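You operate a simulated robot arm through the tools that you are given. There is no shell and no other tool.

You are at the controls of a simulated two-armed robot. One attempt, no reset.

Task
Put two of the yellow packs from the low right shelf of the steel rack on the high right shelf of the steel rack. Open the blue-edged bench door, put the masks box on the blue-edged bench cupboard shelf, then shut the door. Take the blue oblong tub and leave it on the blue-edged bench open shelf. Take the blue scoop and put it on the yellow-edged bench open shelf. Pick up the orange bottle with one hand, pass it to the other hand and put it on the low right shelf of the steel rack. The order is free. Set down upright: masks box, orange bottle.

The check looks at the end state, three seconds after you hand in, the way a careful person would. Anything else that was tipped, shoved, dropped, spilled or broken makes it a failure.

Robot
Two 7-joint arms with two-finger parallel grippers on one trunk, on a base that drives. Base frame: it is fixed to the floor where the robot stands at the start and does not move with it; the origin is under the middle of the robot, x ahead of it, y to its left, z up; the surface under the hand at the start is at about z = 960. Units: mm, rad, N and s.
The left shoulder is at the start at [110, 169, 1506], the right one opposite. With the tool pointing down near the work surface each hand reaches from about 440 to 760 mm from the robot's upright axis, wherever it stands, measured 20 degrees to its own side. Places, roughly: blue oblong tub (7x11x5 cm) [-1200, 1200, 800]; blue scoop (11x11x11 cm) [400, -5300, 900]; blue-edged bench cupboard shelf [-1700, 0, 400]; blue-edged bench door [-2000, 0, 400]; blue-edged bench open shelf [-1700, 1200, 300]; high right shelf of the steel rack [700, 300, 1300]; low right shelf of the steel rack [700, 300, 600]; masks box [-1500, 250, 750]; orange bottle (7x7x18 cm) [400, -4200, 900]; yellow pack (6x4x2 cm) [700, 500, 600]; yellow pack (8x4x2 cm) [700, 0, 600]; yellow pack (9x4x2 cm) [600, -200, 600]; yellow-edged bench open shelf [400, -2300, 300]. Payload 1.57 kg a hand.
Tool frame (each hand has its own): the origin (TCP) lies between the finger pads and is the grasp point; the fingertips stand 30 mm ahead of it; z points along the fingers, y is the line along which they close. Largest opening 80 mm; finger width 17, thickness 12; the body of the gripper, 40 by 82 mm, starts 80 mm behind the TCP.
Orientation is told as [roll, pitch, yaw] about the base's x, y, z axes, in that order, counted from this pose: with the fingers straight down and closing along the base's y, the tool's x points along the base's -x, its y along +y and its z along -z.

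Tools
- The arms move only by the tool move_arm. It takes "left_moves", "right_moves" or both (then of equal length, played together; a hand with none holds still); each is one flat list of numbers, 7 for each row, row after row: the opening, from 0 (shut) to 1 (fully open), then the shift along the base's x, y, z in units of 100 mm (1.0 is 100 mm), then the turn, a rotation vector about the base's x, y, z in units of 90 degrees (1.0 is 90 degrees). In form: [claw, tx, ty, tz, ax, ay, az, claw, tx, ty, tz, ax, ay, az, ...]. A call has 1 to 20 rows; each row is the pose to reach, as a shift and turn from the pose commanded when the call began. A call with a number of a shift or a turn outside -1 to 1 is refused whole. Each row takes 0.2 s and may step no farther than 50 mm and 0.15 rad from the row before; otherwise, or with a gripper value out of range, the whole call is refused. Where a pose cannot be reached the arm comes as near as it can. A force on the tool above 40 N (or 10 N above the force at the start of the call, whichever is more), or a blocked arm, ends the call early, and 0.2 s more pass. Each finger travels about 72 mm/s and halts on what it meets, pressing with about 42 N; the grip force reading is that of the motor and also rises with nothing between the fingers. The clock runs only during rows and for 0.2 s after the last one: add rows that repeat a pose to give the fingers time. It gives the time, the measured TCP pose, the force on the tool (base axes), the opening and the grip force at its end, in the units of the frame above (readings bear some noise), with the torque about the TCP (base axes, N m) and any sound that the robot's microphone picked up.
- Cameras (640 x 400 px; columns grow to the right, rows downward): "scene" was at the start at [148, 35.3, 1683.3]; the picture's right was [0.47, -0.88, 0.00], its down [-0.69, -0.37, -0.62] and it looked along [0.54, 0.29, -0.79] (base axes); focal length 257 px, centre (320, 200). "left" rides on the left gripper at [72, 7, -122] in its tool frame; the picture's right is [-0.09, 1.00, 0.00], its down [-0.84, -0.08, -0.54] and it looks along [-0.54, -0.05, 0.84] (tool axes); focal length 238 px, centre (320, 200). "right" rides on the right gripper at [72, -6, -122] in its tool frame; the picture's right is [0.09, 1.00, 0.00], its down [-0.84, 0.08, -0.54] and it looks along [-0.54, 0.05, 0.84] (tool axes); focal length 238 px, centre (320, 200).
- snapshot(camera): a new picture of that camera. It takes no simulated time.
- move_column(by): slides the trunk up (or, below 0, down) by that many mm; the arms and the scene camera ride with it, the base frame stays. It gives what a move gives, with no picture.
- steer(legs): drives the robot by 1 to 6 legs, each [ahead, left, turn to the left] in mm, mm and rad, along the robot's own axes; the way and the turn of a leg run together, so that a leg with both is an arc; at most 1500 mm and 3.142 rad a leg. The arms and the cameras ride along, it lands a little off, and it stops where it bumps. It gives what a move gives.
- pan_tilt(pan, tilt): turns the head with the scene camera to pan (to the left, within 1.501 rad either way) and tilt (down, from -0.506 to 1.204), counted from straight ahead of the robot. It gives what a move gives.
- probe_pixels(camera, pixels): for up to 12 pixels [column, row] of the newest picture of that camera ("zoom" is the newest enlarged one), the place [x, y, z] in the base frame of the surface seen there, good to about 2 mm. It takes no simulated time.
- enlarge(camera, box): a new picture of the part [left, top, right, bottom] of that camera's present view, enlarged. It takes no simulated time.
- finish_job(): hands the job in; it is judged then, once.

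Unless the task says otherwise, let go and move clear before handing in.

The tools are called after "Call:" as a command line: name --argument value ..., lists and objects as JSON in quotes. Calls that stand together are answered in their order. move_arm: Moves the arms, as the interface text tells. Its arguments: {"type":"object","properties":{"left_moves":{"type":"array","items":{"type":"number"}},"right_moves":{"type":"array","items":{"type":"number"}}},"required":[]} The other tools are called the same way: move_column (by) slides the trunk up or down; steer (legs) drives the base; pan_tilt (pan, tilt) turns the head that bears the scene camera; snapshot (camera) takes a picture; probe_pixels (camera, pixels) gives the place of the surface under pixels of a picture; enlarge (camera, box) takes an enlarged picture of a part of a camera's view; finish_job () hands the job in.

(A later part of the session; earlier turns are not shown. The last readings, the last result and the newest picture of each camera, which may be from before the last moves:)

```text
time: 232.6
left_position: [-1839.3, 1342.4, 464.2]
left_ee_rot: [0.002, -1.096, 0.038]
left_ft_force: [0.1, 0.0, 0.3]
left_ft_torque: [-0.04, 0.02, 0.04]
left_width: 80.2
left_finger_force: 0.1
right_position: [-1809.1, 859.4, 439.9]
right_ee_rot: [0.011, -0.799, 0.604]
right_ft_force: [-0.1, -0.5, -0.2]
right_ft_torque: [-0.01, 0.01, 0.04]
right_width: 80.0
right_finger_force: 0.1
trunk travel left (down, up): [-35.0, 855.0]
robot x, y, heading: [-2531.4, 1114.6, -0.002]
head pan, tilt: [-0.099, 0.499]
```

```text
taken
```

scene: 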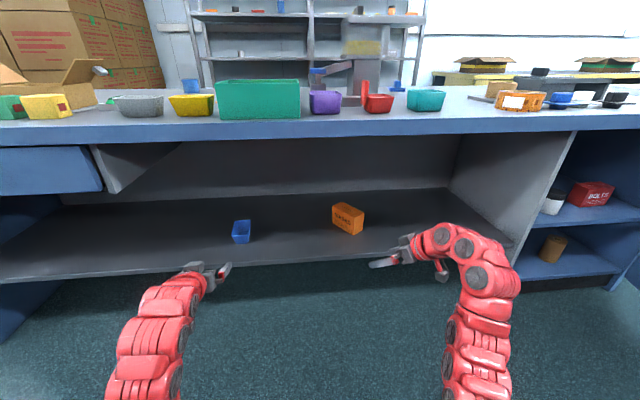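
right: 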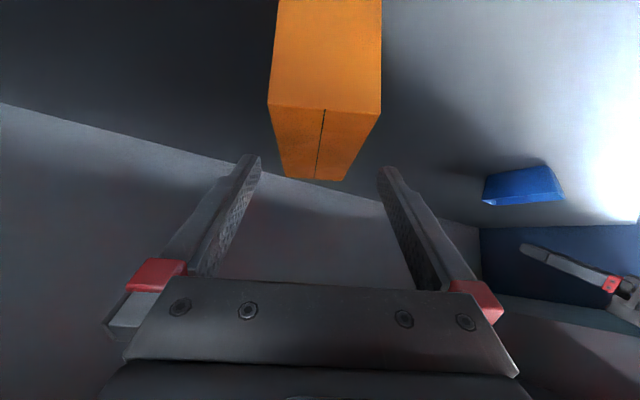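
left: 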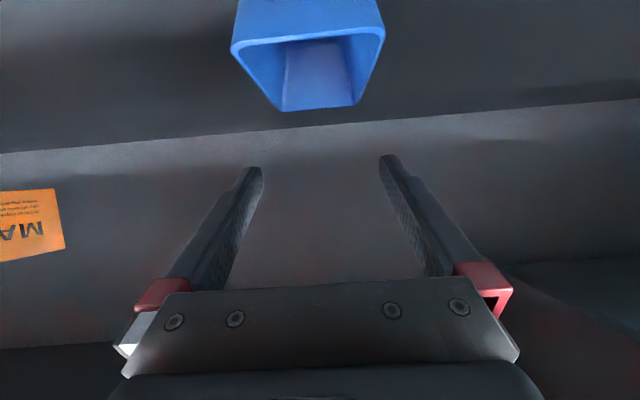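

Centred. Lower 70 mm and close.

Call:
move_arm --right_moves '[1, -0.01, 0.02, -0.2, 0, 0, -0.01, 1, -0.01, 0.02, -0.4, 0, 0, -0.01, 1, -0.01, 0.02, -0.6, 0, 0, -0.01, 1, -0.01, 0.02, -0.7, 0, 0, -0.01, 0, -0.01, 0.02, -0.7, 0, 0, -0.01, 0, -0.01, 0.02, -0.7, 0, 0, -0.01, 0, -0.01, 0.02, -0.7, 0, 0, -0.01]'

Call:
move_arm --right_moves '[0, 0, 0, 0.1, 0, 0, 0, 0, 0, 0, 0.3, 0, 0, 0, 0, 0, 0, 0.6, 0, 0, 0, 0, 0, 0, 0.95, 0, 0, 0]'

Call:
snapshot --camera "right"

```text
time: 234.2
left_position: [-1839.1, 1341.4, 463.3]
left_ee_rot: [0.001, -1.095, 0.039]
left_ft_force: [1.0, 0.2, -0.2]
left_ft_torque: [-0.02, -0.05, 0.02]
left_width: 79.9
left_finger_force: 0.1
right_position: [-1810.1, 862.6, 368.9]
right_ee_rot: [0.01, -0.8, 0.59]
right_ft_force: [-0.1, 0.2, -0.4]
right_ft_torque: [-0.04, 0.06, -0.03]
right_width: 57.9
right_finger_force: 42.1
trunk travel left (down, up): [-35.0, 855.0]
robot x, y, heading: [-2528.5, 1117.7, 0.003]
head pan, tilt: [-0.099, 0.499]
```

```text
time: 235.2
left_position: [-1839.6, 1343.8, 463.3]
left_ee_rot: [0.001, -1.097, 0.037]
left_ft_force: [0.3, -0.3, -0.5]
left_ft_torque: [-0.02, -0.02, -0.03]
left_width: 80.1
left_finger_force: 0.1
right_position: [-1809.7, 861.6, 464.6]
right_ee_rot: [0.012, -0.799, 0.587]
right_ft_force: [0.5, -0.3, -1.1]
right_ft_torque: [-0.05, 0.03, -0.01]
right_width: 57.8
right_finger_force: 42.0
trunk travel left (down, up): [-35.0, 855.0]
robot x, y, heading: [-2525.9, 1116.8, 0.001]
head pan, tilt: [-0.099, 0.499]
```

```text
taken
```

right: 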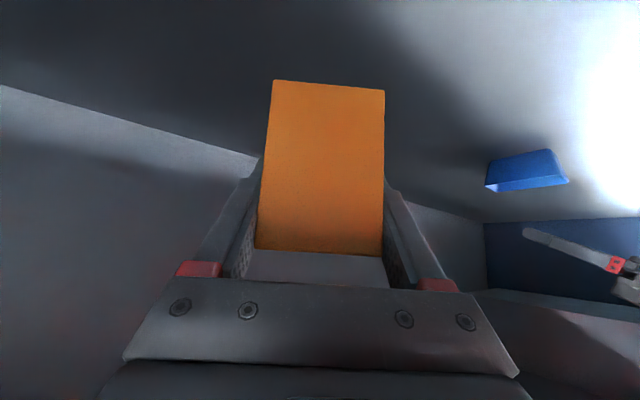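

The box is held again. Back out, straighten the tool yaw, raise a little and line up with the cupboard slot.

Call:
steer --legs '[[-520, 0, 0]]'

Call:
move_arm --right_moves '[0, 0, 0, 0, 0, 0, -0.075, 0, 0, 0, 0, 0, 0, -0.15, 0, 0, 0, 0, 0, 0, -0.225, 0, 0, 0, 0, 0, 0, -0.3, 0, 0, 0, 0, 0, 0, -0.374]'

Call:
move_column --by 65

Call:
steer --legs '[[0, -886, 0]]'

Call:
pan_tilt --pan -0.2 --tilt 0.45

Call:
snapshot --camera "scene"

```text
time: 238.2
left_position: [-2358.8, 1341.8, 463.4]
left_ee_rot: [0.002, -1.095, 0.041]
left_ft_force: [0.1, -0.2, 0.1]
left_ft_torque: [0.0, 0.02, -0.02]
left_width: 80.0
left_finger_force: 0.0
right_position: [-2329.7, 862.5, 464.3]
right_ee_rot: [0.012, -0.799, 0.59]
right_ft_force: [0.2, 0.6, -1.4]
right_ft_torque: [-0.05, 0.05, 0.03]
right_width: 57.6
right_finger_force: 41.7
trunk travel left (down, up): [-35.0, 855.0]
robot x, y, heading: [-3051.7, 1113.6, 0.004]
head pan, tilt: [-0.099, 0.499]
```

```text
time: 239.4
left_position: [-2358.6, 1342.4, 462.5]
left_ee_rot: [0.002, -1.097, 0.038]
left_ft_force: [-0.8, 0.0, 0.5]
left_ft_torque: [-0.01, 0.02, 0.02]
left_width: 80.1
left_finger_force: 0.1
right_position: [-2330.0, 862.6, 465.2]
right_ee_rot: [0.012, -0.797, 0.002]
right_ft_force: [-0.8, -0.2, -1.9]
right_ft_torque: [0.0, 0.05, 0.01]
right_width: 57.7
right_finger_force: 42.3
trunk travel left (down, up): [-35.0, 855.0]
robot x, y, heading: [-3047.7, 1110.4, 0.0]
head pan, tilt: [-0.099, 0.499]
```

```text
time: 240.4
left_position: [-2359.5, 1342.3, 528.5]
left_ee_rot: [0.002, -1.096, 0.039]
left_ft_force: [-0.1, 0.1, 1.1]
left_ft_torque: [0.0, -0.01, 0.02]
left_width: 80.4
left_finger_force: 0.0
right_position: [-2329.9, 861.9, 528.9]
right_ee_rot: [0.01, -0.798, 0.003]
right_ft_force: [0.1, 0.3, -2.4]
right_ft_torque: [0.03, 0.04, 0.02]
right_width: 57.6
right_finger_force: 41.6
trunk travel left (down, up): [-100.0, 790.0]
robot x, y, heading: [-3049.6, 1113.7, 0.001]
head pan, tilt: [-0.099, 0.499]
```

```text
time: 245.1
left_position: [-2355.3, 463.7, 528.8]
left_ee_rot: [0.0, -1.097, 0.043]
left_ft_force: [0.1, 0.1, 0.4]
left_ft_torque: [0.02, -0.02, 0.03]
left_width: 80.0
left_finger_force: 0.0
right_position: [-2325.0, -16.4, 530.6]
right_ee_rot: [0.009, -0.8, 0.008]
right_ft_force: [0.0, -0.1, -1.0]
right_ft_torque: [0.01, 0.02, -0.02]
right_width: 57.7
right_finger_force: 41.7
trunk travel left (down, up): [-100.0, 790.0]
robot x, y, heading: [-3043.6, 232.0, 0.006]
head pan, tilt: [-0.099, 0.499]
```

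```text
time: 245.8
left_position: [-2354.5, 463.9, 529.4]
left_ee_rot: [0.001, -1.096, 0.043]
left_ft_force: [-0.6, -0.3, 0.0]
left_ft_torque: [-0.02, -0.02, 0.0]
left_width: 80.0
left_finger_force: 0.1
right_position: [-2324.5, -16.1, 528.7]
right_ee_rot: [0.009, -0.798, 0.007]
right_ft_force: [0.7, 0.7, -1.5]
right_ft_torque: [-0.02, 0.05, 0.0]
right_width: 57.9
right_finger_force: 41.9
trunk travel left (down, up): [-100.0, 790.0]
robot x, y, heading: [-3044.7, 232.5, 0.007]
head pan, tilt: [-0.201, 0.45]
```

```text
taken
```

scene: 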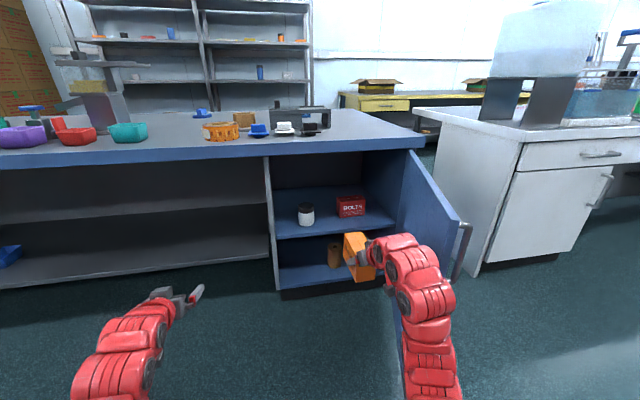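

Lined up at y≈-16. Measure jar/bolts edges and check the box's attitude before entering.

Call:
enlarge --camera "scene" --box '[265, 180, 425, 290]'

Call:
probe_pixels --camera "zoom" --pixels '[[165, 120], [140, 125], [188, 125], [292, 90], [295, 130], [395, 85], [340, 120], [345, 320], [320, 260], [400, 240], [440, 240], [560, 300]]'

Call:
snapshot --camera "right"

```text
3.64 times, centred on (345, 235) of scene
```

zoom: 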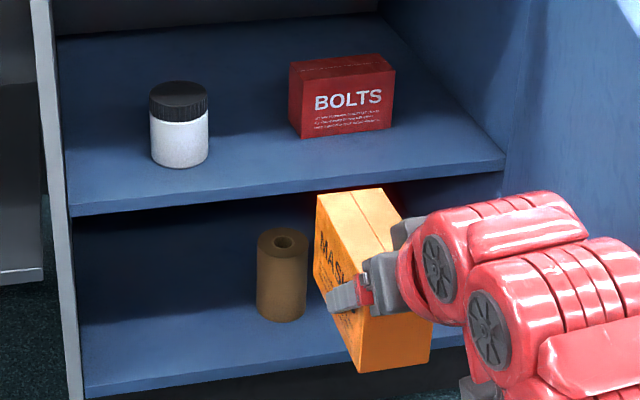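

```text
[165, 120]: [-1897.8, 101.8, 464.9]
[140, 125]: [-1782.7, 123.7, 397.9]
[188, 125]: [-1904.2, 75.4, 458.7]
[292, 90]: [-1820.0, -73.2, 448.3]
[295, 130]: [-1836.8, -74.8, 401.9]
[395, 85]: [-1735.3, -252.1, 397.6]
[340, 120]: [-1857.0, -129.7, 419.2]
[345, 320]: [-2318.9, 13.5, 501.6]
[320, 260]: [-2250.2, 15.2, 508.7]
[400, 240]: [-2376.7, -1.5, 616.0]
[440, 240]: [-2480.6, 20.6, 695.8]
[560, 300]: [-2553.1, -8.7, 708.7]
```

```text
taken
```

right: 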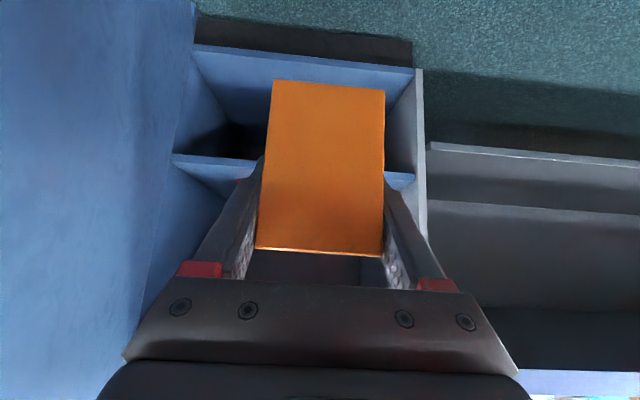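

The slot runs from y≈-73 (bolts) to y≈48 (jar); hand at y≈-16. Drive in 417 mm.

Call:
steer --legs '[[417, -6, -0.006]]'

Call:
snapshot --camera "scene"

Call:
snapshot --camera "right"

```text
time: 248.3
left_position: [-1936.4, 453.3, 528.8]
left_ee_rot: [0.001, -1.095, 0.034]
left_ft_force: [-0.2, -0.1, 0.5]
left_ft_torque: [-0.05, -0.04, 0.05]
left_width: 80.0
left_finger_force: 0.1
right_position: [-1909.1, -26.0, 529.5]
right_ee_rot: [0.009, -0.799, 0.0]
right_ft_force: [-0.4, 0.6, -2.4]
right_ft_torque: [-0.01, 0.03, -0.01]
right_width: 57.7
right_finger_force: 42.8
trunk travel left (down, up): [-100.0, 790.0]
robot x, y, heading: [-2631.5, 228.1, -0.001]
head pan, tilt: [-0.201, 0.45]
```

```text
taken
```

scene: 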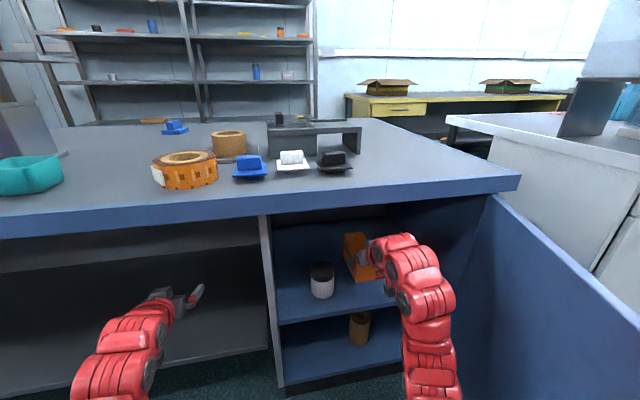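

```text
taken
```

right: 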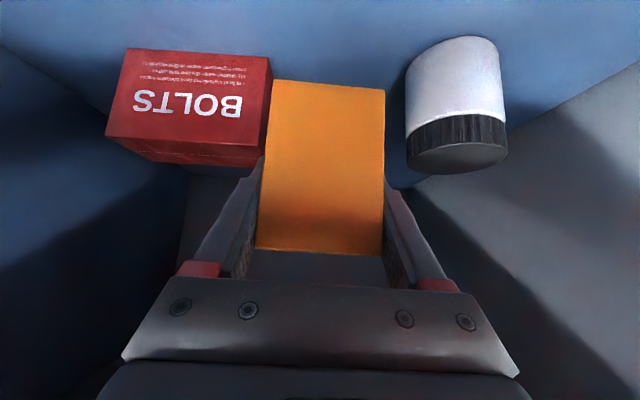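

Shift +8 mm in y for clearance to the bolts box and lower toward the shelf.

Call:
move_arm --right_moves '[0, 0, 0.08, 0, 0, 0, 0, 0, 0, 0.08, -0.2, 0, 0, 0, 0, 0, 0.08, -0.4, 0, 0, 0, 0, 0, 0.08, -0.58, 0, 0, 0, 0, 0, 0.08, -0.7, 0, 0, 0, 0, 0, 0.08, -0.77, 0, 0, 0, 0, 0, 0.08, -0.77, 0, 0, 0]'

Call:
snapshot --camera "right"

Call:
move_arm --right_moves '[0, 0, 0, -0.01, 0, 0, 0, 0, 0, 0, -0.02, 0, 0, 0, 0, 0, 0, -0.02, 0, 0, 0]'

```text
time: 249.9
left_position: [-1935.3, 453.0, 527.5]
left_ee_rot: [0.002, -1.097, 0.034]
left_ft_force: [-0.4, -0.3, 1.2]
left_ft_torque: [0.02, -0.01, -0.02]
left_width: 80.0
left_finger_force: 0.2
right_position: [-1908.5, -18.0, 452.5]
right_ee_rot: [0.01, -0.798, 0.0]
right_ft_force: [-0.1, 0.4, -1.4]
right_ft_torque: [0.02, 0.05, 0.0]
right_width: 57.8
right_finger_force: 41.8
trunk travel left (down, up): [-100.0, 790.0]
robot x, y, heading: [-2624.8, 230.0, -0.001]
head pan, tilt: [-0.201, 0.45]
```

```text
taken
```

right: 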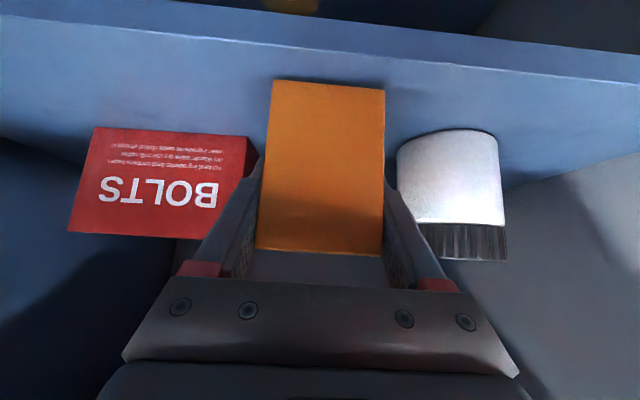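

```text
time: 250.7
left_position: [-1936.4, 452.4, 529.2]
left_ee_rot: [0.004, -1.094, 0.036]
left_ft_force: [0.7, 0.2, 0.5]
left_ft_torque: [0.03, 0.05, -0.02]
left_width: 79.9
left_finger_force: 0.1
right_position: [-1909.2, -17.8, 450.9]
right_ee_rot: [0.01, -0.799, -0.002]
right_ft_force: [-0.6, -0.8, -1.5]
right_ft_torque: [-0.01, 0.06, -0.02]
right_width: 57.5
right_finger_force: 42.3
trunk travel left (down, up): [-100.0, 790.0]
robot x, y, heading: [-2626.4, 229.6, -0.002]
head pan, tilt: [-0.201, 0.45]
```

Call:
move_arm --right_moves '[0, 0, 0, -0.01, 0, 0, 0, 0, 0, 0, -0.02, 0, 0, 0, 0, 0, 0, -0.03, 0, 0, 0]'

```text
time: 251.5
left_position: [-1936.4, 454.3, 528.4]
left_ee_rot: [0.001, -1.098, 0.036]
left_ft_force: [0.3, 0.4, 0.0]
left_ft_torque: [-0.02, 0.04, -0.01]
left_width: 80.1
left_finger_force: 0.0
right_position: [-1909.3, -17.9, 450.2]
right_ee_rot: [0.009, -0.804, 0.0]
right_ft_force: [-2.6, -0.6, 8.2]
right_ft_torque: [-0.27, 0.42, -0.05]
right_width: 57.6
right_finger_force: 42.1
trunk travel left (down, up): [-100.0, 790.0]
robot x, y, heading: [-2624.0, 227.9, -0.002]
head pan, tilt: [-0.201, 0.45]
```

Contact at 8 N. Open and withdraw backward.

Call:
move_arm --right_moves '[0.5, 0, 0, 0, 0, 0, 0, 1, 0, 0, 0, 0, 0, 0, 1, 0, 0, 0, 0, 0, 0, 1, -0.15, 0, 0.03, 0, 0, 0, 1, -0.5, 0, 0.1, 0, 0, 0, 1, -0.95, 0, 0.4, 0, 0, 0]'

Call:
snapshot --camera "right"

Call:
enlarge --camera "scene" --box '[265, 200, 425, 320]'

```text
refused: row 6 steps farther than a row can; nothing moved
```

```text
taken
```

right: 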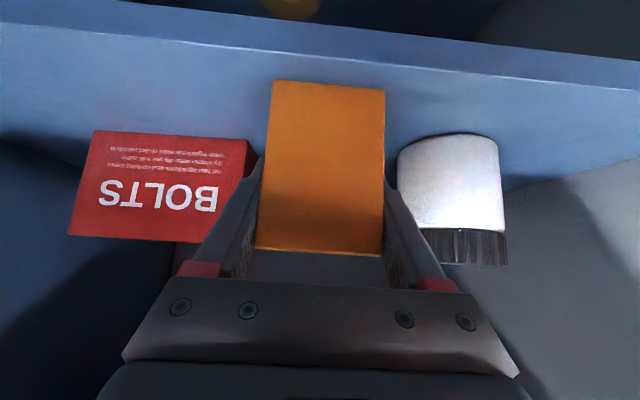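

```text
3.33 times, centred on (345, 260) of scene
```

zoom: 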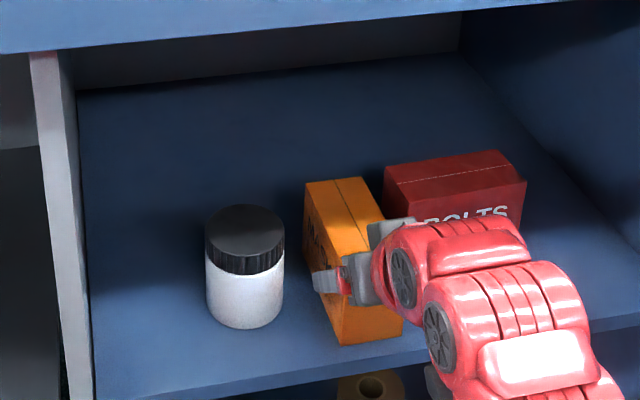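

The call was refused for a too-long step; the box sits on the shelf beside the jar and bolts. Repeat with smaller steps.

Call:
move_arm --right_moves '[0.5, 0, 0, 0, 0, 0, 0, 1, 0, 0, 0, 0, 0, 0, 1, 0, 0, 0, 0, 0, 0, 1, -0.15, 0, 0.03, 0, 0, 0, 1, -0.45, 0, 0.1, 0, 0, 0, 1, -0.75, 0, 0.25, 0, 0, 0, 1, -1, 0, 0.4, 0, 0, 0]'

Call:
snapshot --camera "right"

Call:
enlarge --camera "scene" --box '[265, 200, 425, 320]'

```text
time: 253.1
left_position: [-1935.9, 453.1, 529.4]
left_ee_rot: [0.002, -1.096, 0.036]
left_ft_force: [0.3, -0.9, -0.9]
left_ft_torque: [-0.01, 0.03, 0.01]
left_width: 79.9
left_finger_force: 0.0
right_position: [-2010.3, -18.3, 488.9]
right_ee_rot: [0.009, -0.799, -0.002]
right_ft_force: [0.8, 0.7, 0.7]
right_ft_torque: [-0.01, -0.05, -0.04]
right_width: 80.0
right_finger_force: 0.1
trunk travel left (down, up): [-100.0, 790.0]
robot x, y, heading: [-2624.7, 228.8, -0.003]
head pan, tilt: [-0.201, 0.45]
```

```text
taken
```

right: 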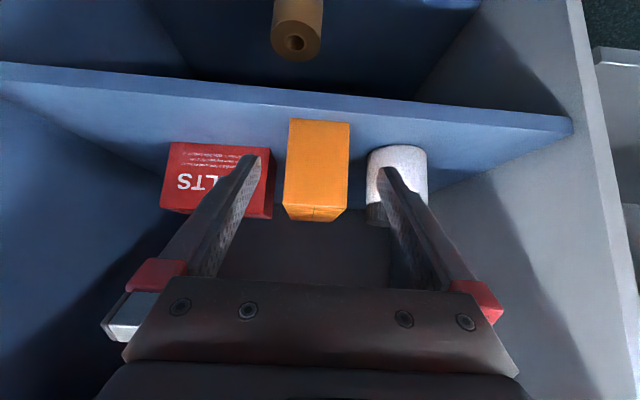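

```text
3.33 times, centred on (345, 260) of scene
```

zoom: 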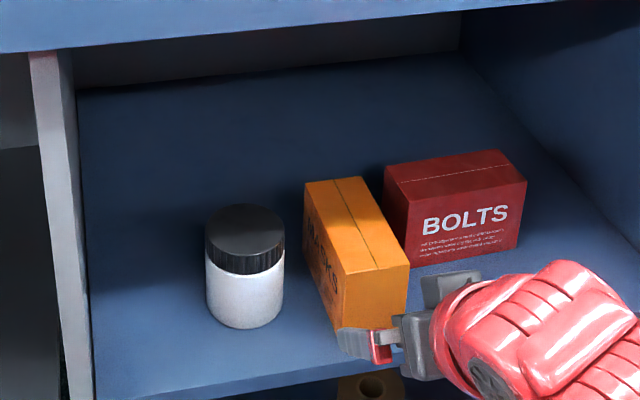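

The masks box stands upright on the cupboard shelf. Now shut the door by pushing from outside: back out well clear, flatten the tool with closed fingers at low height, and go round the door's free edge.

Call:
steer --legs '[[-645, 0, 0]]'

Call:
move_arm --right_moves '[0, 0.25, 0, 0.05, 0, -0.07, 0, 0, 0.5, 0, 0.1, 0, -0.14, 0, 0, 0.75, 0, 0.15, 0, -0.21, 0, 0, 1, 0, 0.2, 0, -0.287, 0]'

Call:
move_column --by -88

Call:
steer --legs '[[0, -243, 0]]'

Call:
pan_tilt --pan -0.2 --tilt 0.45

Call:
snapshot --camera "scene"

```text
time: 256.7
left_position: [-2583.5, 455.9, 528.5]
left_ee_rot: [0.0, -1.096, 0.04]
left_ft_force: [0.0, 0.3, 0.6]
left_ft_torque: [0.0, -0.01, 0.01]
left_width: 80.0
left_finger_force: 0.1
right_position: [-2656.5, -17.2, 488.3]
right_ee_rot: [0.01, -0.799, 0.007]
right_ft_force: [0.1, -0.9, 0.6]
right_ft_torque: [-0.02, -0.02, 0.02]
right_width: 79.9
right_finger_force: 0.1
trunk travel left (down, up): [-100.0, 790.0]
robot x, y, heading: [-3271.6, 229.5, 0.001]
head pan, tilt: [-0.201, 0.45]
```

```text
time: 257.7
left_position: [-2584.0, 455.7, 528.6]
left_ee_rot: [0.002, -1.096, 0.041]
left_ft_force: [0.0, -0.8, -0.3]
left_ft_torque: [-0.01, 0.02, -0.04]
left_width: 79.8
left_finger_force: 0.1
right_position: [-2555.4, -15.6, 508.4]
right_ee_rot: [0.001, -1.253, 0.011]
right_ft_force: [0.1, -1.2, -0.1]
right_ft_torque: [0.01, 0.0, -0.01]
right_width: 0.0
right_finger_force: 20.7
trunk travel left (down, up): [-100.0, 790.0]
robot x, y, heading: [-3274.4, 229.6, 0.003]
head pan, tilt: [-0.201, 0.45]
```

```text
time: 259.0
left_position: [-2583.8, 455.8, 440.5]
left_ee_rot: [0.003, -1.096, 0.041]
left_ft_force: [-0.5, -0.4, -0.2]
left_ft_torque: [0.0, -0.02, -0.03]
left_width: 79.9
left_finger_force: 0.0
right_position: [-2556.8, -15.7, 420.2]
right_ee_rot: [0.002, -1.249, 0.009]
right_ft_force: [0.4, 0.2, -0.8]
right_ft_torque: [-0.04, -0.06, 0.0]
right_width: 0.0
right_finger_force: 21.8
trunk travel left (down, up): [-12.0, 878.0]
robot x, y, heading: [-3272.5, 228.6, 0.009]
head pan, tilt: [-0.201, 0.45]
```

```text
time: 260.8
left_position: [-2583.7, 211.7, 440.8]
left_ee_rot: [0.003, -1.096, 0.042]
left_ft_force: [0.4, -0.3, 0.2]
left_ft_torque: [-0.02, 0.0, 0.0]
left_width: 80.0
left_finger_force: 0.1
right_position: [-2554.1, -259.2, 421.0]
right_ee_rot: [0.003, -1.25, 0.012]
right_ft_force: [0.6, -0.8, 0.0]
right_ft_torque: [-0.01, -0.01, -0.01]
right_width: 0.1
right_finger_force: 21.0
trunk travel left (down, up): [-12.0, 878.0]
robot x, y, heading: [-3272.5, -18.6, 0.007]
head pan, tilt: [-0.201, 0.45]
```

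```text
time: 261.4
left_position: [-2583.4, 212.5, 439.2]
left_ee_rot: [0.002, -1.096, 0.039]
left_ft_force: [0.2, -0.4, 0.4]
left_ft_torque: [0.0, -0.04, -0.01]
left_width: 79.9
left_finger_force: 0.1
right_position: [-2554.9, -258.2, 420.3]
right_ee_rot: [0.003, -1.25, 0.011]
right_ft_force: [0.6, -0.1, 0.0]
right_ft_torque: [-0.01, -0.04, -0.01]
right_width: 0.2
right_finger_force: 20.7
trunk travel left (down, up): [-12.0, 878.0]
robot x, y, heading: [-3275.1, -15.0, 0.006]
head pan, tilt: [-0.201, 0.45]
```

```text
taken
```

scene: 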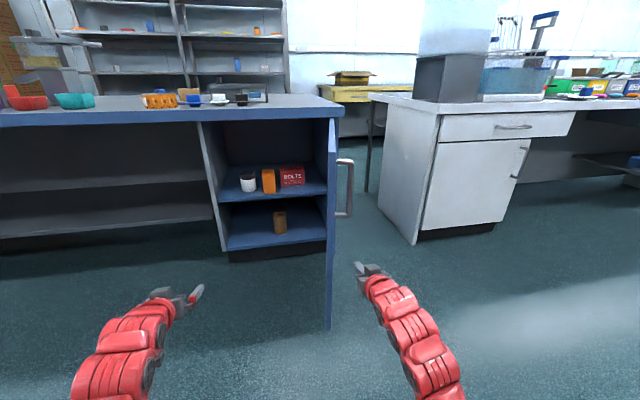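

The hand is outside the door. Advance alongside it, then push along the closing arc.

Call:
steer --legs '[[200, -3, -0.006], [27, 115, 0]]'

Call:
snapshot --camera "scene"

```text
time: 263.8
left_position: [-2353.0, 317.0, 440.2]
left_ee_rot: [0.002, -1.096, 0.032]
left_ft_force: [-0.1, 0.0, 0.3]
left_ft_torque: [0.01, 0.01, 0.03]
left_width: 80.1
left_finger_force: 0.1
right_position: [-2329.1, -154.2, 419.5]
right_ee_rot: [0.004, -1.25, 0.001]
right_ft_force: [0.9, -0.3, -0.1]
right_ft_torque: [0.01, -0.01, -0.01]
right_width: 0.1
right_finger_force: 22.1
trunk travel left (down, up): [-12.0, 878.0]
robot x, y, heading: [-3044.6, 92.7, -0.005]
head pan, tilt: [-0.201, 0.45]
```

```text
taken
```

scene: 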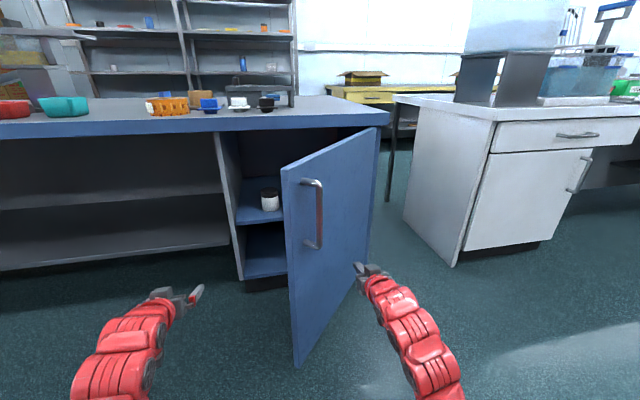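

The door is swinging shut ahead of the hand. Continue the push.

Call:
steer --legs '[[54, 80, 0], [70, 58, 0], [83, 38, 0], [65, 14, 0]]'

Call:
snapshot --camera "scene"

```text
time: 266.9
left_position: [-2081.7, 509.4, 440.9]
left_ee_rot: [0.002, -1.096, 0.035]
left_ft_force: [-0.3, -0.1, 0.3]
left_ft_torque: [0.02, 0.03, 0.0]
left_width: 80.1
left_finger_force: 0.1
right_position: [-2056.8, 40.0, 419.5]
right_ee_rot: [0.004, -1.251, 0.005]
right_ft_force: [0.5, 0.3, -0.6]
right_ft_torque: [0.01, -0.01, 0.02]
right_width: 0.3
right_finger_force: 21.8
trunk travel left (down, up): [-12.0, 878.0]
robot x, y, heading: [-2769.0, 284.0, -0.002]
head pan, tilt: [-0.201, 0.45]
```

```text
taken
```

scene: 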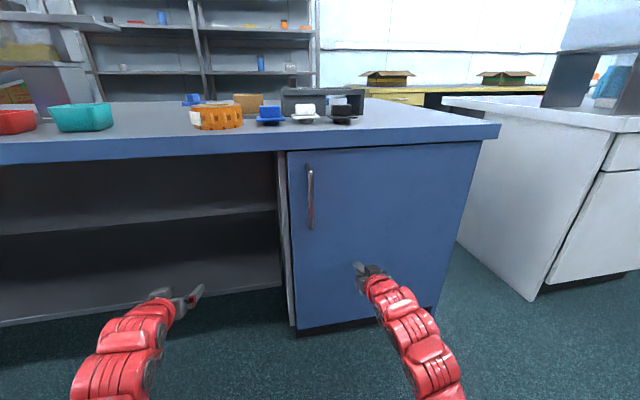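

Nearly shut. Final gentle push with the arm, force guarded.

Call:
move_arm --right_moves '[0, 0.15, 0, 0, 0, 0, 0, 0, 0.28, 0, 0, 0, 0, 0, 0, 0.36, 0, 0, 0, 0, 0, 0, 0.42, 0, 0, 0, 0, 0, 0, 0.48, 0, 0, 0, 0, 0]'

Call:
probe_pixels --camera "scene" --pixels '[[292, 200], [300, 300], [330, 250], [400, 200], [460, 180], [470, 150]]'

Call:
snapshot --camera "scene"

Call:
probe_pixels --camera "scene" --pixels '[[292, 200], [300, 300], [330, 250], [400, 200], [460, 180], [294, 160]]'

```text
time: 267.8
left_position: [-2083.0, 509.4, 441.0]
left_ee_rot: [0.004, -1.098, 0.033]
left_ft_force: [0.2, 0.2, 0.5]
left_ft_torque: [-0.01, 0.0, 0.02]
left_width: 79.9
left_finger_force: 0.1
right_position: [-2024.3, 38.7, 420.2]
right_ee_rot: [0.003, -1.249, 0.003]
right_ft_force: [-9.0, 0.9, 2.8]
right_ft_torque: [0.06, -0.1, 0.06]
right_width: 0.3
right_finger_force: 21.3
trunk travel left (down, up): [-12.0, 878.0]
robot x, y, heading: [-2773.6, 284.5, -0.005]
head pan, tilt: [-0.201, 0.45]
stopped in row 4 (right hand): the force on the tool passed its limit at 54 N (the readings are from after the stop); the commanded pose is now the measured one
```

```text
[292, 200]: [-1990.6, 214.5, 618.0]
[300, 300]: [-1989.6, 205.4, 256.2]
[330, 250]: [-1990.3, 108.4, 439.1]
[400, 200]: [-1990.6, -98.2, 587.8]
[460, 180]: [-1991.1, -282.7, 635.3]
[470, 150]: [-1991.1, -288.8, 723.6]
```

```text
taken
```

scene: 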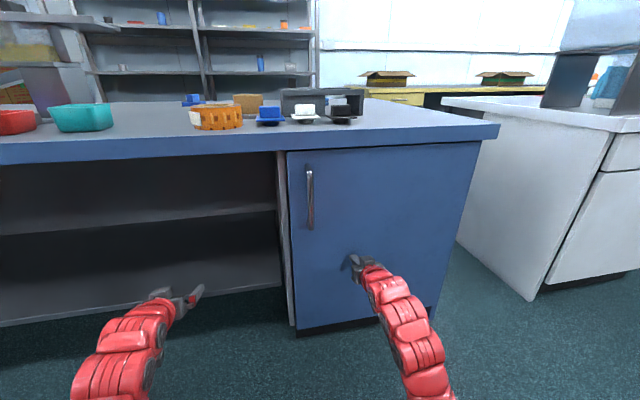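

```text
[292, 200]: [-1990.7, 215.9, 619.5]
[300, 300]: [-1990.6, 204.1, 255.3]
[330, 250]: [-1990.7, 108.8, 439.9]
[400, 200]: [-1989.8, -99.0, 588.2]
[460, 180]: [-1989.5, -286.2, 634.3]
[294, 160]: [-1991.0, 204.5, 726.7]
```

The door is flush shut (x≈-1990.5 everywhere). Now I back away, raise up and look along -y for a route to the orange bottle and scoop.

Call:
steer --legs '[[-250, 0, 0], [0, 0, -1.571]]'

Call:
move_column --by 400

Call:
move_column --by 350

Call:
pan_tilt --pan 0.4 --tilt 0.3

Call:
snapshot --camera "scene"

```text
time: 273.5
left_position: [-2815.9, -407.6, 439.4]
left_ee_rot: [0.002, -1.096, -1.552]
left_ft_force: [0.4, 0.0, -0.8]
left_ft_torque: [-0.01, -0.01, -0.01]
left_width: 80.0
left_finger_force: 0.1
right_position: [-3286.0, -459.1, 419.3]
right_ee_rot: [0.004, -1.247, -1.58]
right_ft_force: [-0.2, -0.5, 0.2]
right_ft_torque: [-0.01, -0.01, 0.01]
right_width: 0.2
right_finger_force: 21.6
trunk travel left (down, up): [-12.0, 878.0]
robot x, y, heading: [-3033.0, 286.0, -1.584]
head pan, tilt: [-0.201, 0.45]
```

```text
time: 277.3
left_position: [-2816.0, -408.3, 840.2]
left_ee_rot: [0.003, -1.095, -1.551]
left_ft_force: [1.2, 0.1, 0.6]
left_ft_torque: [-0.03, -0.02, -0.01]
left_width: 80.2
left_finger_force: 0.1
right_position: [-3286.9, -460.9, 818.9]
right_ee_rot: [0.006, -1.246, -1.582]
right_ft_force: [0.4, -0.4, 0.0]
right_ft_torque: [-0.01, -0.02, 0.01]
right_width: 0.1
right_finger_force: 21.4
trunk travel left (down, up): [-412.0, 478.0]
robot x, y, heading: [-3031.6, 288.7, -1.589]
head pan, tilt: [-0.201, 0.45]
```

```text
time: 280.7
left_position: [-2815.6, -408.8, 1190.5]
left_ee_rot: [0.002, -1.096, -1.553]
left_ft_force: [-0.6, 0.2, -0.3]
left_ft_torque: [-0.02, 0.04, 0.02]
left_width: 80.0
left_finger_force: 0.0
right_position: [-3287.3, -460.4, 1169.8]
right_ee_rot: [0.005, -1.247, -1.581]
right_ft_force: [-0.1, 0.3, 0.7]
right_ft_torque: [-0.04, 0.02, 0.03]
right_width: 0.0
right_finger_force: 21.4
trunk travel left (down, up): [-762.0, 128.0]
robot x, y, heading: [-3033.2, 285.6, -1.588]
head pan, tilt: [-0.201, 0.45]
```

```text
time: 281.7
left_position: [-2816.2, -407.6, 1191.0]
left_ee_rot: [0.0, -1.096, -1.553]
left_ft_force: [-0.2, -0.1, -0.4]
left_ft_torque: [0.02, 0.01, 0.02]
left_width: 80.3
left_finger_force: 0.0
right_position: [-3287.0, -460.4, 1168.7]
right_ee_rot: [0.003, -1.247, -1.581]
right_ft_force: [0.3, -1.6, -0.9]
right_ft_torque: [0.01, -0.02, -0.02]
right_width: 0.1
right_finger_force: 21.4
trunk travel left (down, up): [-762.0, 128.0]
robot x, y, heading: [-3031.8, 287.5, -1.591]
head pan, tilt: [0.4, 0.3]
```

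```text
taken
```

scene: 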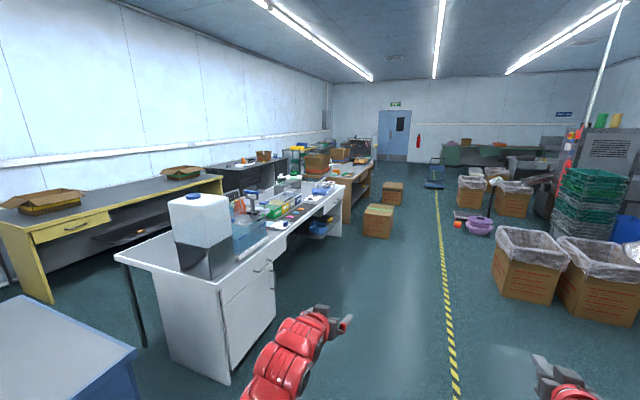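

I can see a white bench, then a wooden bench, then open floor before the far wall. Probe bench ends and obstacles for a route.

Call:
probe_pixels --camera "scene" --pixels '[[343, 218], [372, 165], [378, 236], [392, 203], [340, 180], [435, 188], [478, 232], [350, 235], [400, 300], [385, 160], [360, 140], [472, 205]]'

Call:
enlarge --camera "scene" --box '[230, 110, 470, 250]'

```text
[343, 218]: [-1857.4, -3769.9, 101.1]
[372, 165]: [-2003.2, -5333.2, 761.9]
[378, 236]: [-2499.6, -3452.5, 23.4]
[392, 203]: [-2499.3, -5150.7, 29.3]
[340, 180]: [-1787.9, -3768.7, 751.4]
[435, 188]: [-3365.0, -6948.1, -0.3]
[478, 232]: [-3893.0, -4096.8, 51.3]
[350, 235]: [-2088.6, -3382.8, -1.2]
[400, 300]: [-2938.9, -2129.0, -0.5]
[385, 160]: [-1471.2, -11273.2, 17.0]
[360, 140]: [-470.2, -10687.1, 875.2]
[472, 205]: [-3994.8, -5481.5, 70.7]
```

```text
2.67 times, centred on (350, 180) of scene
```

zoom: 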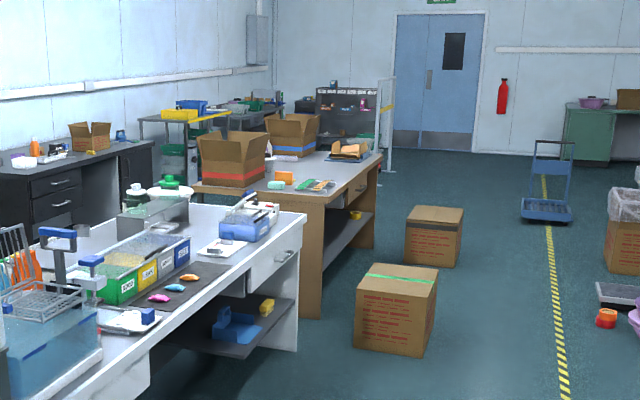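

The known route back around the +y end is safest, as the remaining work is all in the near aisle. Retrace it.

Call:
steer --legs '[[-1350, 0, 0.017], [-1340, 0, 0], [0, 700, 0], [0, 0, -1.571]]'

```text
time: 301.9
left_position: [-3008.1, 2692.6, 1189.7]
left_ee_rot: [0.003, -1.094, -3.08]
left_ft_force: [-0.1, 0.1, 0.4]
left_ft_torque: [0.02, -0.02, 0.02]
left_width: 80.1
left_finger_force: 0.1
right_position: [-3081.9, 3161.3, 1170.6]
right_ee_rot: [0.003, -1.246, -3.109]
right_ft_force: [-0.7, -0.5, -0.2]
right_ft_torque: [-0.02, 0.0, 0.04]
right_width: 0.0
right_finger_force: 21.1
trunk travel left (down, up): [-762.0, 128.0]
robot x, y, heading: [-2321.1, 2932.9, -3.116]
head pan, tilt: [0.4, 0.3]
```

Correct heading and y, then back through the gap and around to the near aisle.

Call:
steer --legs '[[0, -40, -0.026]]'

Call:
steer --legs '[[-1330, 0, 0]]'

```text
time: 302.7
left_position: [-3015.5, 2747.1, 1190.1]
left_ee_rot: [-0.004, -1.097, -3.099]
left_ft_force: [-0.4, -0.8, 0.0]
left_ft_torque: [0.0, 0.0, -0.02]
left_width: 79.9
left_finger_force: 0.0
right_position: [-3077.8, 3217.9, 1170.5]
right_ee_rot: [-0.002, -1.247, -3.128]
right_ft_force: [-0.3, -0.2, 0.8]
right_ft_torque: [0.02, 0.05, -0.04]
right_width: 0.4
right_finger_force: 21.4
trunk travel left (down, up): [-762.0, 128.0]
robot x, y, heading: [-2329.3, 2975.3, -3.14]
head pan, tilt: [0.4, 0.3]
```

```text
time: 309.3
left_position: [-1703.4, 2752.7, 1190.9]
left_ee_rot: [0.005, -1.097, -3.13]
left_ft_force: [0.1, -0.6, -0.1]
left_ft_torque: [-0.01, 0.0, -0.04]
left_width: 79.8
left_finger_force: 0.0
right_position: [-1752.3, 3224.7, 1170.0]
right_ee_rot: [0.004, -1.247, 3.125]
right_ft_force: [0.2, -0.3, -0.4]
right_ft_torque: [-0.01, -0.01, 0.02]
right_width: 0.0
right_finger_force: 21.2
trunk travel left (down, up): [-762.0, 128.0]
robot x, y, heading: [-1009.7, 2960.1, 3.12]
head pan, tilt: [0.4, 0.3]
```

Through the gap. Continue into the near aisle and head toward -y.

Call:
steer --legs '[[-320, 700, 0], [0, 0, 1.592], [1500, 340, 0], [1300, 0, 0]]'

Call:
pan_tilt --pan 0.3 --tilt 0.4

Call:
snapshot --camera "scene"

```text
refused: leg 3 is longer than a leg can be; nothing moved
```

```text
time: 310.0
left_position: [-1702.7, 2752.8, 1190.3]
left_ee_rot: [0.003, -1.096, -3.13]
left_ft_force: [-0.5, -0.6, 0.2]
left_ft_torque: [0.01, 0.0, -0.02]
left_width: 80.1
left_finger_force: 0.0
right_position: [-1752.0, 3224.6, 1169.9]
right_ee_rot: [0.003, -1.246, 3.124]
right_ft_force: [0.1, 0.0, -0.5]
right_ft_torque: [0.01, -0.01, 0.03]
right_width: 0.0
right_finger_force: 20.9
trunk travel left (down, up): [-762.0, 128.0]
robot x, y, heading: [-1004.9, 2958.7, 3.12]
head pan, tilt: [0.3, 0.4]
```

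```text
taken
```

scene: 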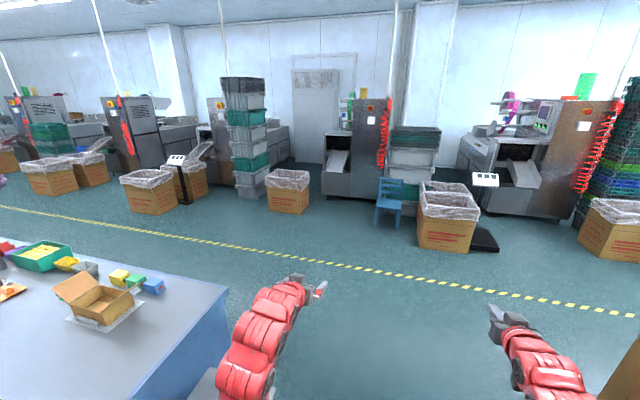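

Call:
steer --legs '[[-320, 700, 0], [0, 0, 1.592], [1400, 340, 0], [1400, 0, 0]]'

Call:
snapshot --camera "scene"

```text
time: 331.4
left_position: [-12.2, -1207.3, 1190.1]
left_ee_rot: [0.001, -1.097, -1.502]
left_ft_force: [1.0, -0.1, -0.2]
left_ft_torque: [-0.01, -0.02, 0.0]
left_width: 79.8
left_finger_force: 0.1
right_position: [-480.0, -1283.5, 1169.7]
right_ee_rot: [0.003, -1.246, -1.533]
right_ft_force: [0.0, -0.1, 0.0]
right_ft_torque: [0.02, -0.02, 0.01]
right_width: 0.2
right_finger_force: 21.4
trunk travel left (down, up): [-762.0, 128.0]
robot x, y, heading: [-256.9, -523.0, -1.54]
head pan, tilt: [0.3, 0.4]
```

```text
taken
```

scene: 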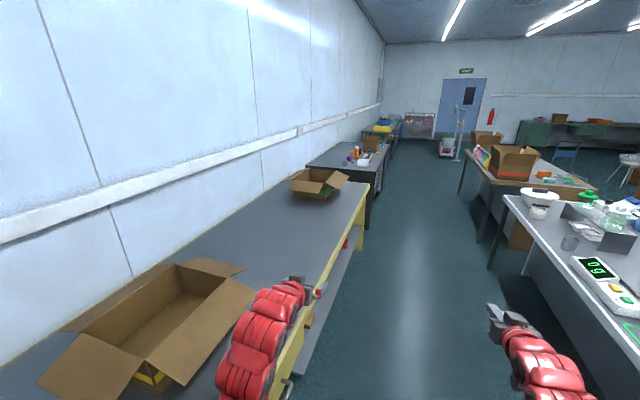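

I'm in the near aisle facing -y. Probe the yellow bench edge, black bench and its items.

Call:
probe_pixels --camera "scene" --pixels '[[290, 350], [365, 195], [355, 240], [350, 225], [375, 175], [357, 155], [365, 160], [318, 185], [500, 200], [480, 240], [460, 185], [445, 155]]'

Call:
enlarge --camera "scene" --box '[270, 110, 430, 220]'

```text
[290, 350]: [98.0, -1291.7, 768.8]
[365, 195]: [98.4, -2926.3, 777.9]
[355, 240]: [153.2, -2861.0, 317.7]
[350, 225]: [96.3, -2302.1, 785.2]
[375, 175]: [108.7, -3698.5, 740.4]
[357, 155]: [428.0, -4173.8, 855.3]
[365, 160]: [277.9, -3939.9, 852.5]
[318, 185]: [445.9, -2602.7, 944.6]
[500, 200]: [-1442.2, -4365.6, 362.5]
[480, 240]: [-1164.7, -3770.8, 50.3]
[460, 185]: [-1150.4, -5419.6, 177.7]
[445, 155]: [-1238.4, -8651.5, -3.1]
```

```text
3.64 times, centred on (350, 165) of scene
```

zoom: 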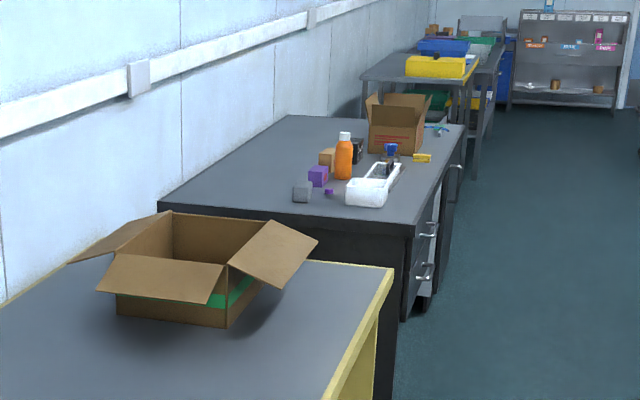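

The orange bottle is on the black bench near (428,-4174). Drive down the aisle to it and face it.

Call:
steer --legs '[[1400, -150, -0.03], [1400, 0, 0], [800, 0, 0], [0, 0, 1.571]]'

Call:
pan_tilt --pan 0 --tilt 0.5

Call:
snapshot --camera "scene"

Call:
pan_tilt --pan -0.9 --tilt 0.5

Call:
snapshot --camera "scene"

```text
time: 352.8
left_position: [279.4, -3889.3, 1190.5]
left_ee_rot: [0.003, -1.098, 0.048]
left_ft_force: [-1.1, 0.0, 0.0]
left_ft_torque: [0.0, 0.01, -0.03]
left_width: 80.0
left_finger_force: 0.0
right_position: [345.1, -4359.6, 1169.7]
right_ee_rot: [0.003, -1.245, 0.018]
right_ft_force: [0.6, 0.2, 0.5]
right_ft_torque: [0.01, -0.02, -0.01]
right_width: 0.0
right_finger_force: 21.8
trunk travel left (down, up): [-762.0, 128.0]
robot x, y, heading: [-405.1, -4124.4, 0.013]
head pan, tilt: [0.3, 0.4]
```

```text
time: 353.6
left_position: [278.3, -3889.3, 1190.1]
left_ee_rot: [0.003, -1.097, 0.048]
left_ft_force: [0.0, -0.3, -0.6]
left_ft_torque: [0.02, -0.01, -0.04]
left_width: 79.8
left_finger_force: 0.1
right_position: [347.8, -4359.9, 1170.0]
right_ee_rot: [0.005, -1.245, 0.018]
right_ft_force: [0.1, -0.5, -0.3]
right_ft_torque: [-0.02, -0.02, 0.03]
right_width: 0.2
right_finger_force: 21.4
trunk travel left (down, up): [-762.0, 128.0]
robot x, y, heading: [-410.8, -4122.2, 0.006]
head pan, tilt: [0.0, 0.499]
```

```text
taken
```

scene: 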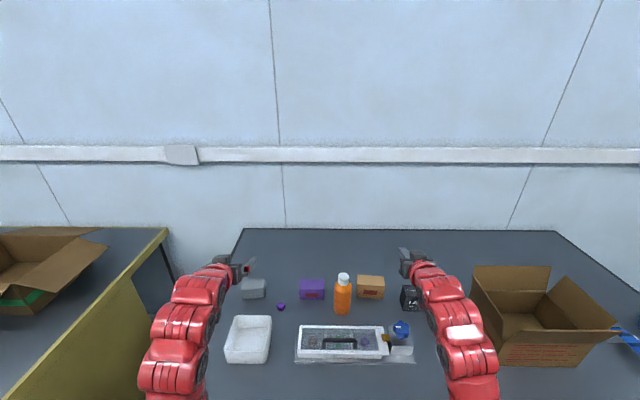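

```text
time: 354.8
left_position: [278.7, -3891.4, 1190.2]
left_ee_rot: [0.003, -1.094, 0.048]
left_ft_force: [-0.4, -0.5, -0.3]
left_ft_torque: [-0.02, 0.02, -0.02]
left_width: 79.9
left_finger_force: 0.1
right_position: [346.0, -4359.2, 1168.9]
right_ee_rot: [0.003, -1.245, 0.021]
right_ft_force: [1.0, 0.0, -0.4]
right_ft_torque: [-0.02, -0.04, 0.0]
right_width: 0.1
right_finger_force: 21.4
trunk travel left (down, up): [-762.0, 128.0]
robot x, y, heading: [-414.1, -4126.5, 0.016]
head pan, tilt: [-0.901, 0.499]
```

```text
taken
```

scene: 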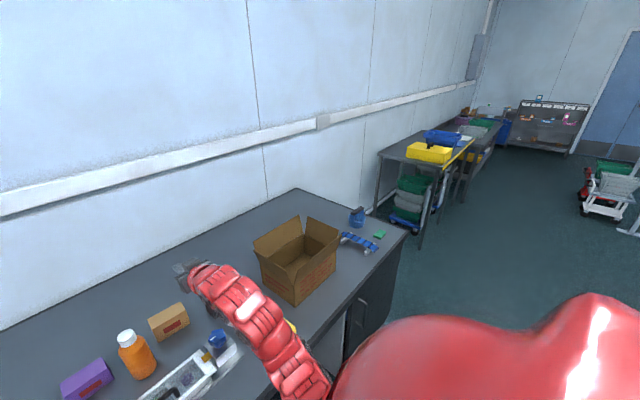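

The bottle is near (342,294) straight ahead; a blue item at (357,217) to the right may be the scoop. Zoom and probe both.

Call:
enlarge --camera "scene" --box '[330, 190, 410, 260]'

Call:
probe_pixels --camera "scene" --pixels '[[357, 217], [357, 225], [351, 212], [363, 212], [380, 234], [360, 240], [405, 233], [297, 190], [345, 270], [430, 150]]'

Call:
pan_tilt --pan 0 --tilt 0.7

Call:
enlarge --camera "scene" --box '[220, 180, 460, 320]'

Call:
snapshot --camera "scene"

```text
5.71 times, centred on (370, 225) of scene
```

zoom: 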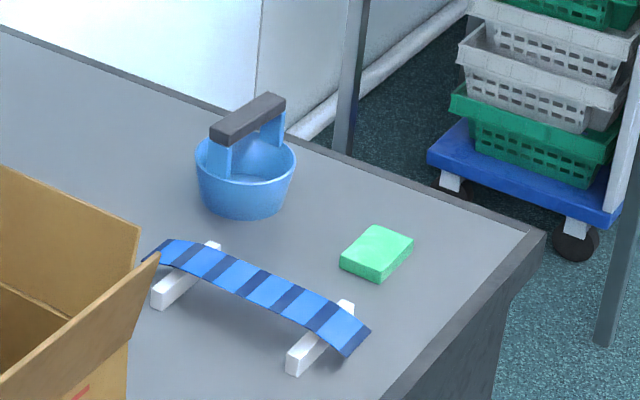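

```text
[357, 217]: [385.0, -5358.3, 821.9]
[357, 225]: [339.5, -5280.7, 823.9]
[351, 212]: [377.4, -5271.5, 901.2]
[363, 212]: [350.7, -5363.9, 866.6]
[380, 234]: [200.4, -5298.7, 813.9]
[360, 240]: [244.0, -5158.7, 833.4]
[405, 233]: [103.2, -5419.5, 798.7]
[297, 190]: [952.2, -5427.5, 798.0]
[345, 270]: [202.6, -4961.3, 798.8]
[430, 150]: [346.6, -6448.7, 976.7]
```

```text
time: 355.9
left_position: [279.1, -3890.1, 1190.6]
left_ee_rot: [0.005, -1.097, 0.047]
left_ft_force: [-0.7, -0.7, -0.9]
left_ft_torque: [0.0, -0.02, 0.01]
left_width: 79.7
left_finger_force: 0.1
right_position: [345.9, -4359.3, 1169.9]
right_ee_rot: [0.005, -1.246, 0.021]
right_ft_force: [1.1, 0.0, 0.2]
right_ft_torque: [0.0, 0.02, 0.0]
right_width: 0.1
right_finger_force: 20.8
trunk travel left (down, up): [-762.0, 128.0]
robot x, y, heading: [-407.3, -4123.7, 0.015]
head pan, tilt: [0.0, 0.7]
```

```text
2.67 times, centred on (340, 250) of scene
```

zoom: 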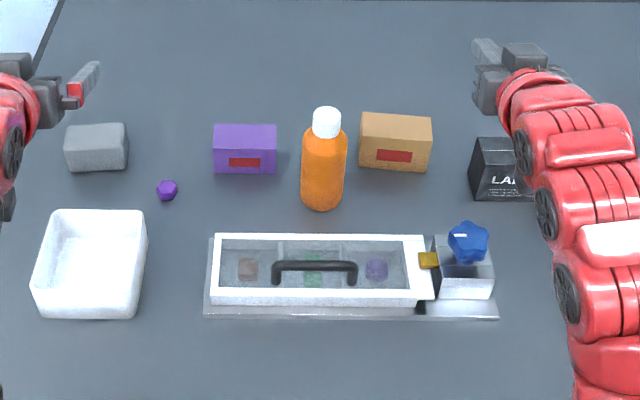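

```text
taken
```

scene: 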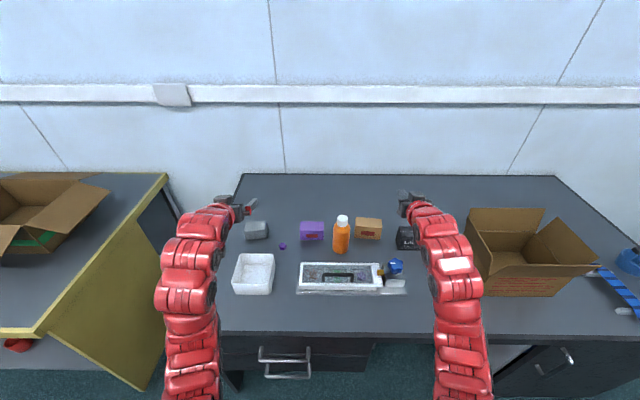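

The scoop is a blue bucket with an arched grip; later. First the bottle: probe its geometry and neighbours.

Call:
probe_pixels --camera "zoom" --pixels '[[323, 165], [303, 165], [345, 165], [322, 205], [327, 115], [315, 265], [350, 262], [310, 300], [310, 238], [275, 150], [365, 150], [465, 240]]'

Call:
enlarge --camera "scene" --box '[300, 200, 390, 300]'

```text
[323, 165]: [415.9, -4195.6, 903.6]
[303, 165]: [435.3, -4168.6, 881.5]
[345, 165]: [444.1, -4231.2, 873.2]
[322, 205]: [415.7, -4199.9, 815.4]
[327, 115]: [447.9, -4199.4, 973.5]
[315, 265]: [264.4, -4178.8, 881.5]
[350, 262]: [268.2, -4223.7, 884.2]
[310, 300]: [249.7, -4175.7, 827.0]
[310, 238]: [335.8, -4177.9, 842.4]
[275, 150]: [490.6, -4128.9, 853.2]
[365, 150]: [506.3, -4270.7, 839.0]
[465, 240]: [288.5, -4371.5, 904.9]
```

```text
4.00 times, centred on (345, 250) of scene
```

zoom: 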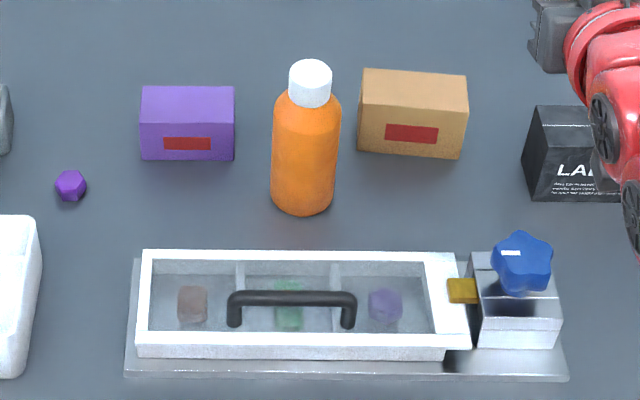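

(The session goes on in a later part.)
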